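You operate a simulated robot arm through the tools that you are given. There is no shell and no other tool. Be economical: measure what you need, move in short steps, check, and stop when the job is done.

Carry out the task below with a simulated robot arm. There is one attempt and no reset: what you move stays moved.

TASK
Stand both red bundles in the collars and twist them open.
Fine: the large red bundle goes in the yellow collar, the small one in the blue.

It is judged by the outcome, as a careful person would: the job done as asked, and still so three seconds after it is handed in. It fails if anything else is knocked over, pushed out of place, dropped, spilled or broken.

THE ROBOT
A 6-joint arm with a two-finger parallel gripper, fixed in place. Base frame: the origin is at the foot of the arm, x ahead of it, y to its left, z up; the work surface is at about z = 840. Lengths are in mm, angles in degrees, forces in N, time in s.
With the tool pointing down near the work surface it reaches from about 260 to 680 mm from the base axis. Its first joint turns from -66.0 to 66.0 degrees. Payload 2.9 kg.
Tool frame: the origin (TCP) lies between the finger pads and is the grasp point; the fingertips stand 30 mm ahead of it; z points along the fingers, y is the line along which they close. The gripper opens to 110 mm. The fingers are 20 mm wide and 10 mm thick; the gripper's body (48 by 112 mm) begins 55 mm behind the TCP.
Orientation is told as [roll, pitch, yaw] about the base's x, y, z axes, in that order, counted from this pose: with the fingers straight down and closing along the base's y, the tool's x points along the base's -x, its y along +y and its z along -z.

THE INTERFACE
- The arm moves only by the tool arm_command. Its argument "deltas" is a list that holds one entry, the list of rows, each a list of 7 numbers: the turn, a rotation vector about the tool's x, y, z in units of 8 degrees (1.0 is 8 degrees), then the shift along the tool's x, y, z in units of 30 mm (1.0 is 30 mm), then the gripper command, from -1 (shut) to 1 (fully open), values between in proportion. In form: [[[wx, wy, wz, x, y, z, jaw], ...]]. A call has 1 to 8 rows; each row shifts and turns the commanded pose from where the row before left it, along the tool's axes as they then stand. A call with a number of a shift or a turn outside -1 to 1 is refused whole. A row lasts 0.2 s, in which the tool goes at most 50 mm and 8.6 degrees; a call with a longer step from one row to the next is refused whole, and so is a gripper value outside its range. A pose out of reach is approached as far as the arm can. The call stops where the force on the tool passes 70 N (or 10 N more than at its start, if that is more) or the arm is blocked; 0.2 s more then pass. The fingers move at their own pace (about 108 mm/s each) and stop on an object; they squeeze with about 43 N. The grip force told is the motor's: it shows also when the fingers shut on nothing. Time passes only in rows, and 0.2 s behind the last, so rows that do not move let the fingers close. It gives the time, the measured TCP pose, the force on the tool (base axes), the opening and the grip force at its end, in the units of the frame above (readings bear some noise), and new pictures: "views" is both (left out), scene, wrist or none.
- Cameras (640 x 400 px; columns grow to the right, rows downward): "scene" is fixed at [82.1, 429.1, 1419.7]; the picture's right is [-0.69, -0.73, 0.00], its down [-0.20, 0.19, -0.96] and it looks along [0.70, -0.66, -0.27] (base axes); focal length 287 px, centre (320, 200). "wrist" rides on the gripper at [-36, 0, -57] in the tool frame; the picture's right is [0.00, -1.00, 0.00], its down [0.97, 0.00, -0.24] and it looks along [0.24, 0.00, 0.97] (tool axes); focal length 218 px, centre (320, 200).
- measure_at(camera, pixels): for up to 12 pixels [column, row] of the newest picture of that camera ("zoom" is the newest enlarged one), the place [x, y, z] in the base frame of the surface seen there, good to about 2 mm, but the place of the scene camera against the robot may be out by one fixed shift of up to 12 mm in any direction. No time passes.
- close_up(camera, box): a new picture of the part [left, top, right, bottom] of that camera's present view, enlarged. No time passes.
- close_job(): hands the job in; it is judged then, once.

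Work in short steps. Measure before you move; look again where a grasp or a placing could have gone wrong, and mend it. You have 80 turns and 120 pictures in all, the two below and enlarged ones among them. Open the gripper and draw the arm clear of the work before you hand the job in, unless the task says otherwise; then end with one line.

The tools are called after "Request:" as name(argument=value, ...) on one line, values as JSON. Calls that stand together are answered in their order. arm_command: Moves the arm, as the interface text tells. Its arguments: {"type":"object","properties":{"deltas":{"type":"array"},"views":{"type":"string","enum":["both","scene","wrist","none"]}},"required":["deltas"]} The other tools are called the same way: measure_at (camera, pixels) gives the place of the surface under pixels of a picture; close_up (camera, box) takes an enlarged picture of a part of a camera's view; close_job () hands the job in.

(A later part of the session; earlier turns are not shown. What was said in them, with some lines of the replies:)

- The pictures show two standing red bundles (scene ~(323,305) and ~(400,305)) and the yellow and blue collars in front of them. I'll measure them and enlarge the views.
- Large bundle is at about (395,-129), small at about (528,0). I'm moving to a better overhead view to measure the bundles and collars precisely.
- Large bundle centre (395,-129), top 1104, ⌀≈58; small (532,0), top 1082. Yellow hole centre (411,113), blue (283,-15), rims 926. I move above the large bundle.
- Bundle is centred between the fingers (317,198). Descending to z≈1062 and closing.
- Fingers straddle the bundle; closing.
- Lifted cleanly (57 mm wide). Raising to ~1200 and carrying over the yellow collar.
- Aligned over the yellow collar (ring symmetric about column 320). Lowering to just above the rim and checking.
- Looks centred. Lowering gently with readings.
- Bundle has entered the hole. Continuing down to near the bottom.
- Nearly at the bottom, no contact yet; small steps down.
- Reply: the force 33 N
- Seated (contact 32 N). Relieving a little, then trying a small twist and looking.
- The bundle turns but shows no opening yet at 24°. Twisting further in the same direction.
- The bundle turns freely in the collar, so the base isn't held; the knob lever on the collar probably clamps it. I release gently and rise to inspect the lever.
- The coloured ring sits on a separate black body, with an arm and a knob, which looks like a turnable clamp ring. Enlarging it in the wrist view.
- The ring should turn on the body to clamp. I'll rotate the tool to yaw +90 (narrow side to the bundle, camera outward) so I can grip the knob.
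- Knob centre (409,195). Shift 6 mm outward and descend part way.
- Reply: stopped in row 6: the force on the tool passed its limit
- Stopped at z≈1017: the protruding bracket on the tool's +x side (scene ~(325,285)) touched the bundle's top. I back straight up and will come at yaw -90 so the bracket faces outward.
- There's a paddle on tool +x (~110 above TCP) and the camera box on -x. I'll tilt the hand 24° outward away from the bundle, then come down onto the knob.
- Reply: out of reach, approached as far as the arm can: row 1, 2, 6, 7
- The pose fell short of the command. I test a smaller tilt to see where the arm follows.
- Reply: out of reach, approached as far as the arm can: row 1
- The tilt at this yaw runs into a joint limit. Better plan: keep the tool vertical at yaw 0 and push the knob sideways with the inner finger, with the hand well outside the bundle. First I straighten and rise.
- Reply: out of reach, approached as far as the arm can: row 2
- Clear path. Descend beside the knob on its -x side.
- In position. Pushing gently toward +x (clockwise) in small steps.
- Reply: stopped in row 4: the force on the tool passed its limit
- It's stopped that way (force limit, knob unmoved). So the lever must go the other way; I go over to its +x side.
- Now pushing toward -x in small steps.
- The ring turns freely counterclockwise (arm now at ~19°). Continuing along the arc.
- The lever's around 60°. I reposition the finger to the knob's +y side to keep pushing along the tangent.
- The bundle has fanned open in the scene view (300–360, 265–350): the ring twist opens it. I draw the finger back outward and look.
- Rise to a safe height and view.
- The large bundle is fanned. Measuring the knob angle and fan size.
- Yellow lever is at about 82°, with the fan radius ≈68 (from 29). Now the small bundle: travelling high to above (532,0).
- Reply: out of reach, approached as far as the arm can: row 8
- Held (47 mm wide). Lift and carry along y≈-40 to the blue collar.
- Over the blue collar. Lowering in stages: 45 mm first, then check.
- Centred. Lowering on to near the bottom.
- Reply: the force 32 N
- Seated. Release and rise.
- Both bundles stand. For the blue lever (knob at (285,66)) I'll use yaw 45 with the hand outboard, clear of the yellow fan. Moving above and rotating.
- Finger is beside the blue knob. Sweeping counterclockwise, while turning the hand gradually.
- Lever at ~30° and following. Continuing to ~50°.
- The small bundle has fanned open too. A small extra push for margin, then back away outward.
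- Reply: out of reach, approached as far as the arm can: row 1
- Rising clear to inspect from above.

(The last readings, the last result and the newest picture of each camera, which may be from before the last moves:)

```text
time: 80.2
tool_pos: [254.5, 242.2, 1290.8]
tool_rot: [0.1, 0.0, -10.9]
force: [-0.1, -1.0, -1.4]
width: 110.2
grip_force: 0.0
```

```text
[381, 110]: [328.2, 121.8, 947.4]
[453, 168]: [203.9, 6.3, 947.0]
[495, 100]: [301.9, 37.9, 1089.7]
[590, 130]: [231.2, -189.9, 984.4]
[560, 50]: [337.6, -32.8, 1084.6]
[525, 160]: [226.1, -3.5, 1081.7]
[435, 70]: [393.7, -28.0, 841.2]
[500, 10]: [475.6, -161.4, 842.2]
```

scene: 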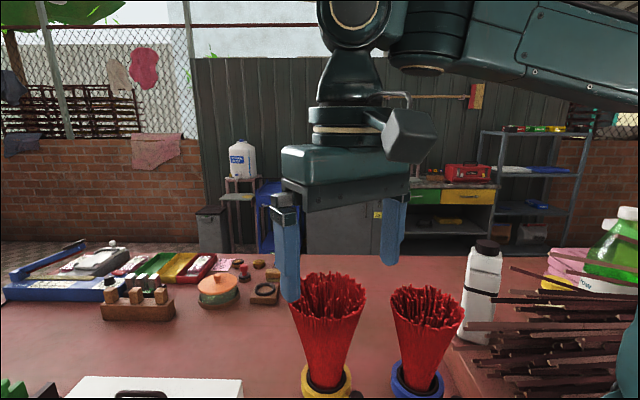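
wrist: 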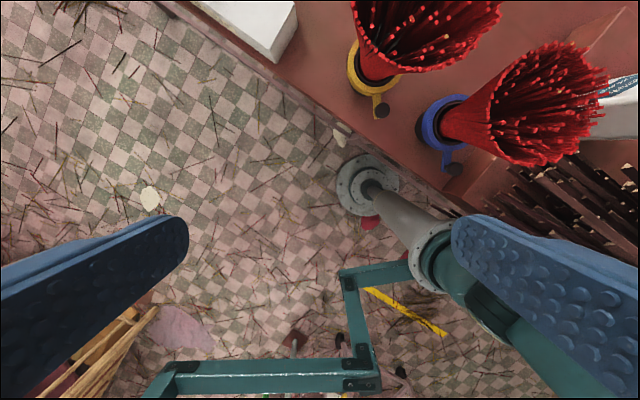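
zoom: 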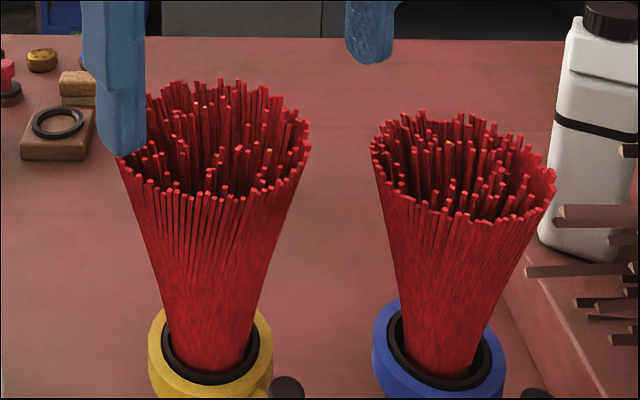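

Both fans are standing fully open and stable, the levers have stayed where they were turned, nothing else has moved, and the arm is clear with the gripper open.

Request:
close_job()

```text
The job is handed in.
```

Both red bundles are standing in their collars and fanned open: the large one in yellow, the small one in blue. Turning the bundles by hand did nothing, so I opened them with the collar levers, which I turned to about 82° (yellow) and 75° (blue), not to a stop. While I was reaching for the yellow lever, the hand pressed briefly on the top of the large bundle. Nothing was knocked over or moved.
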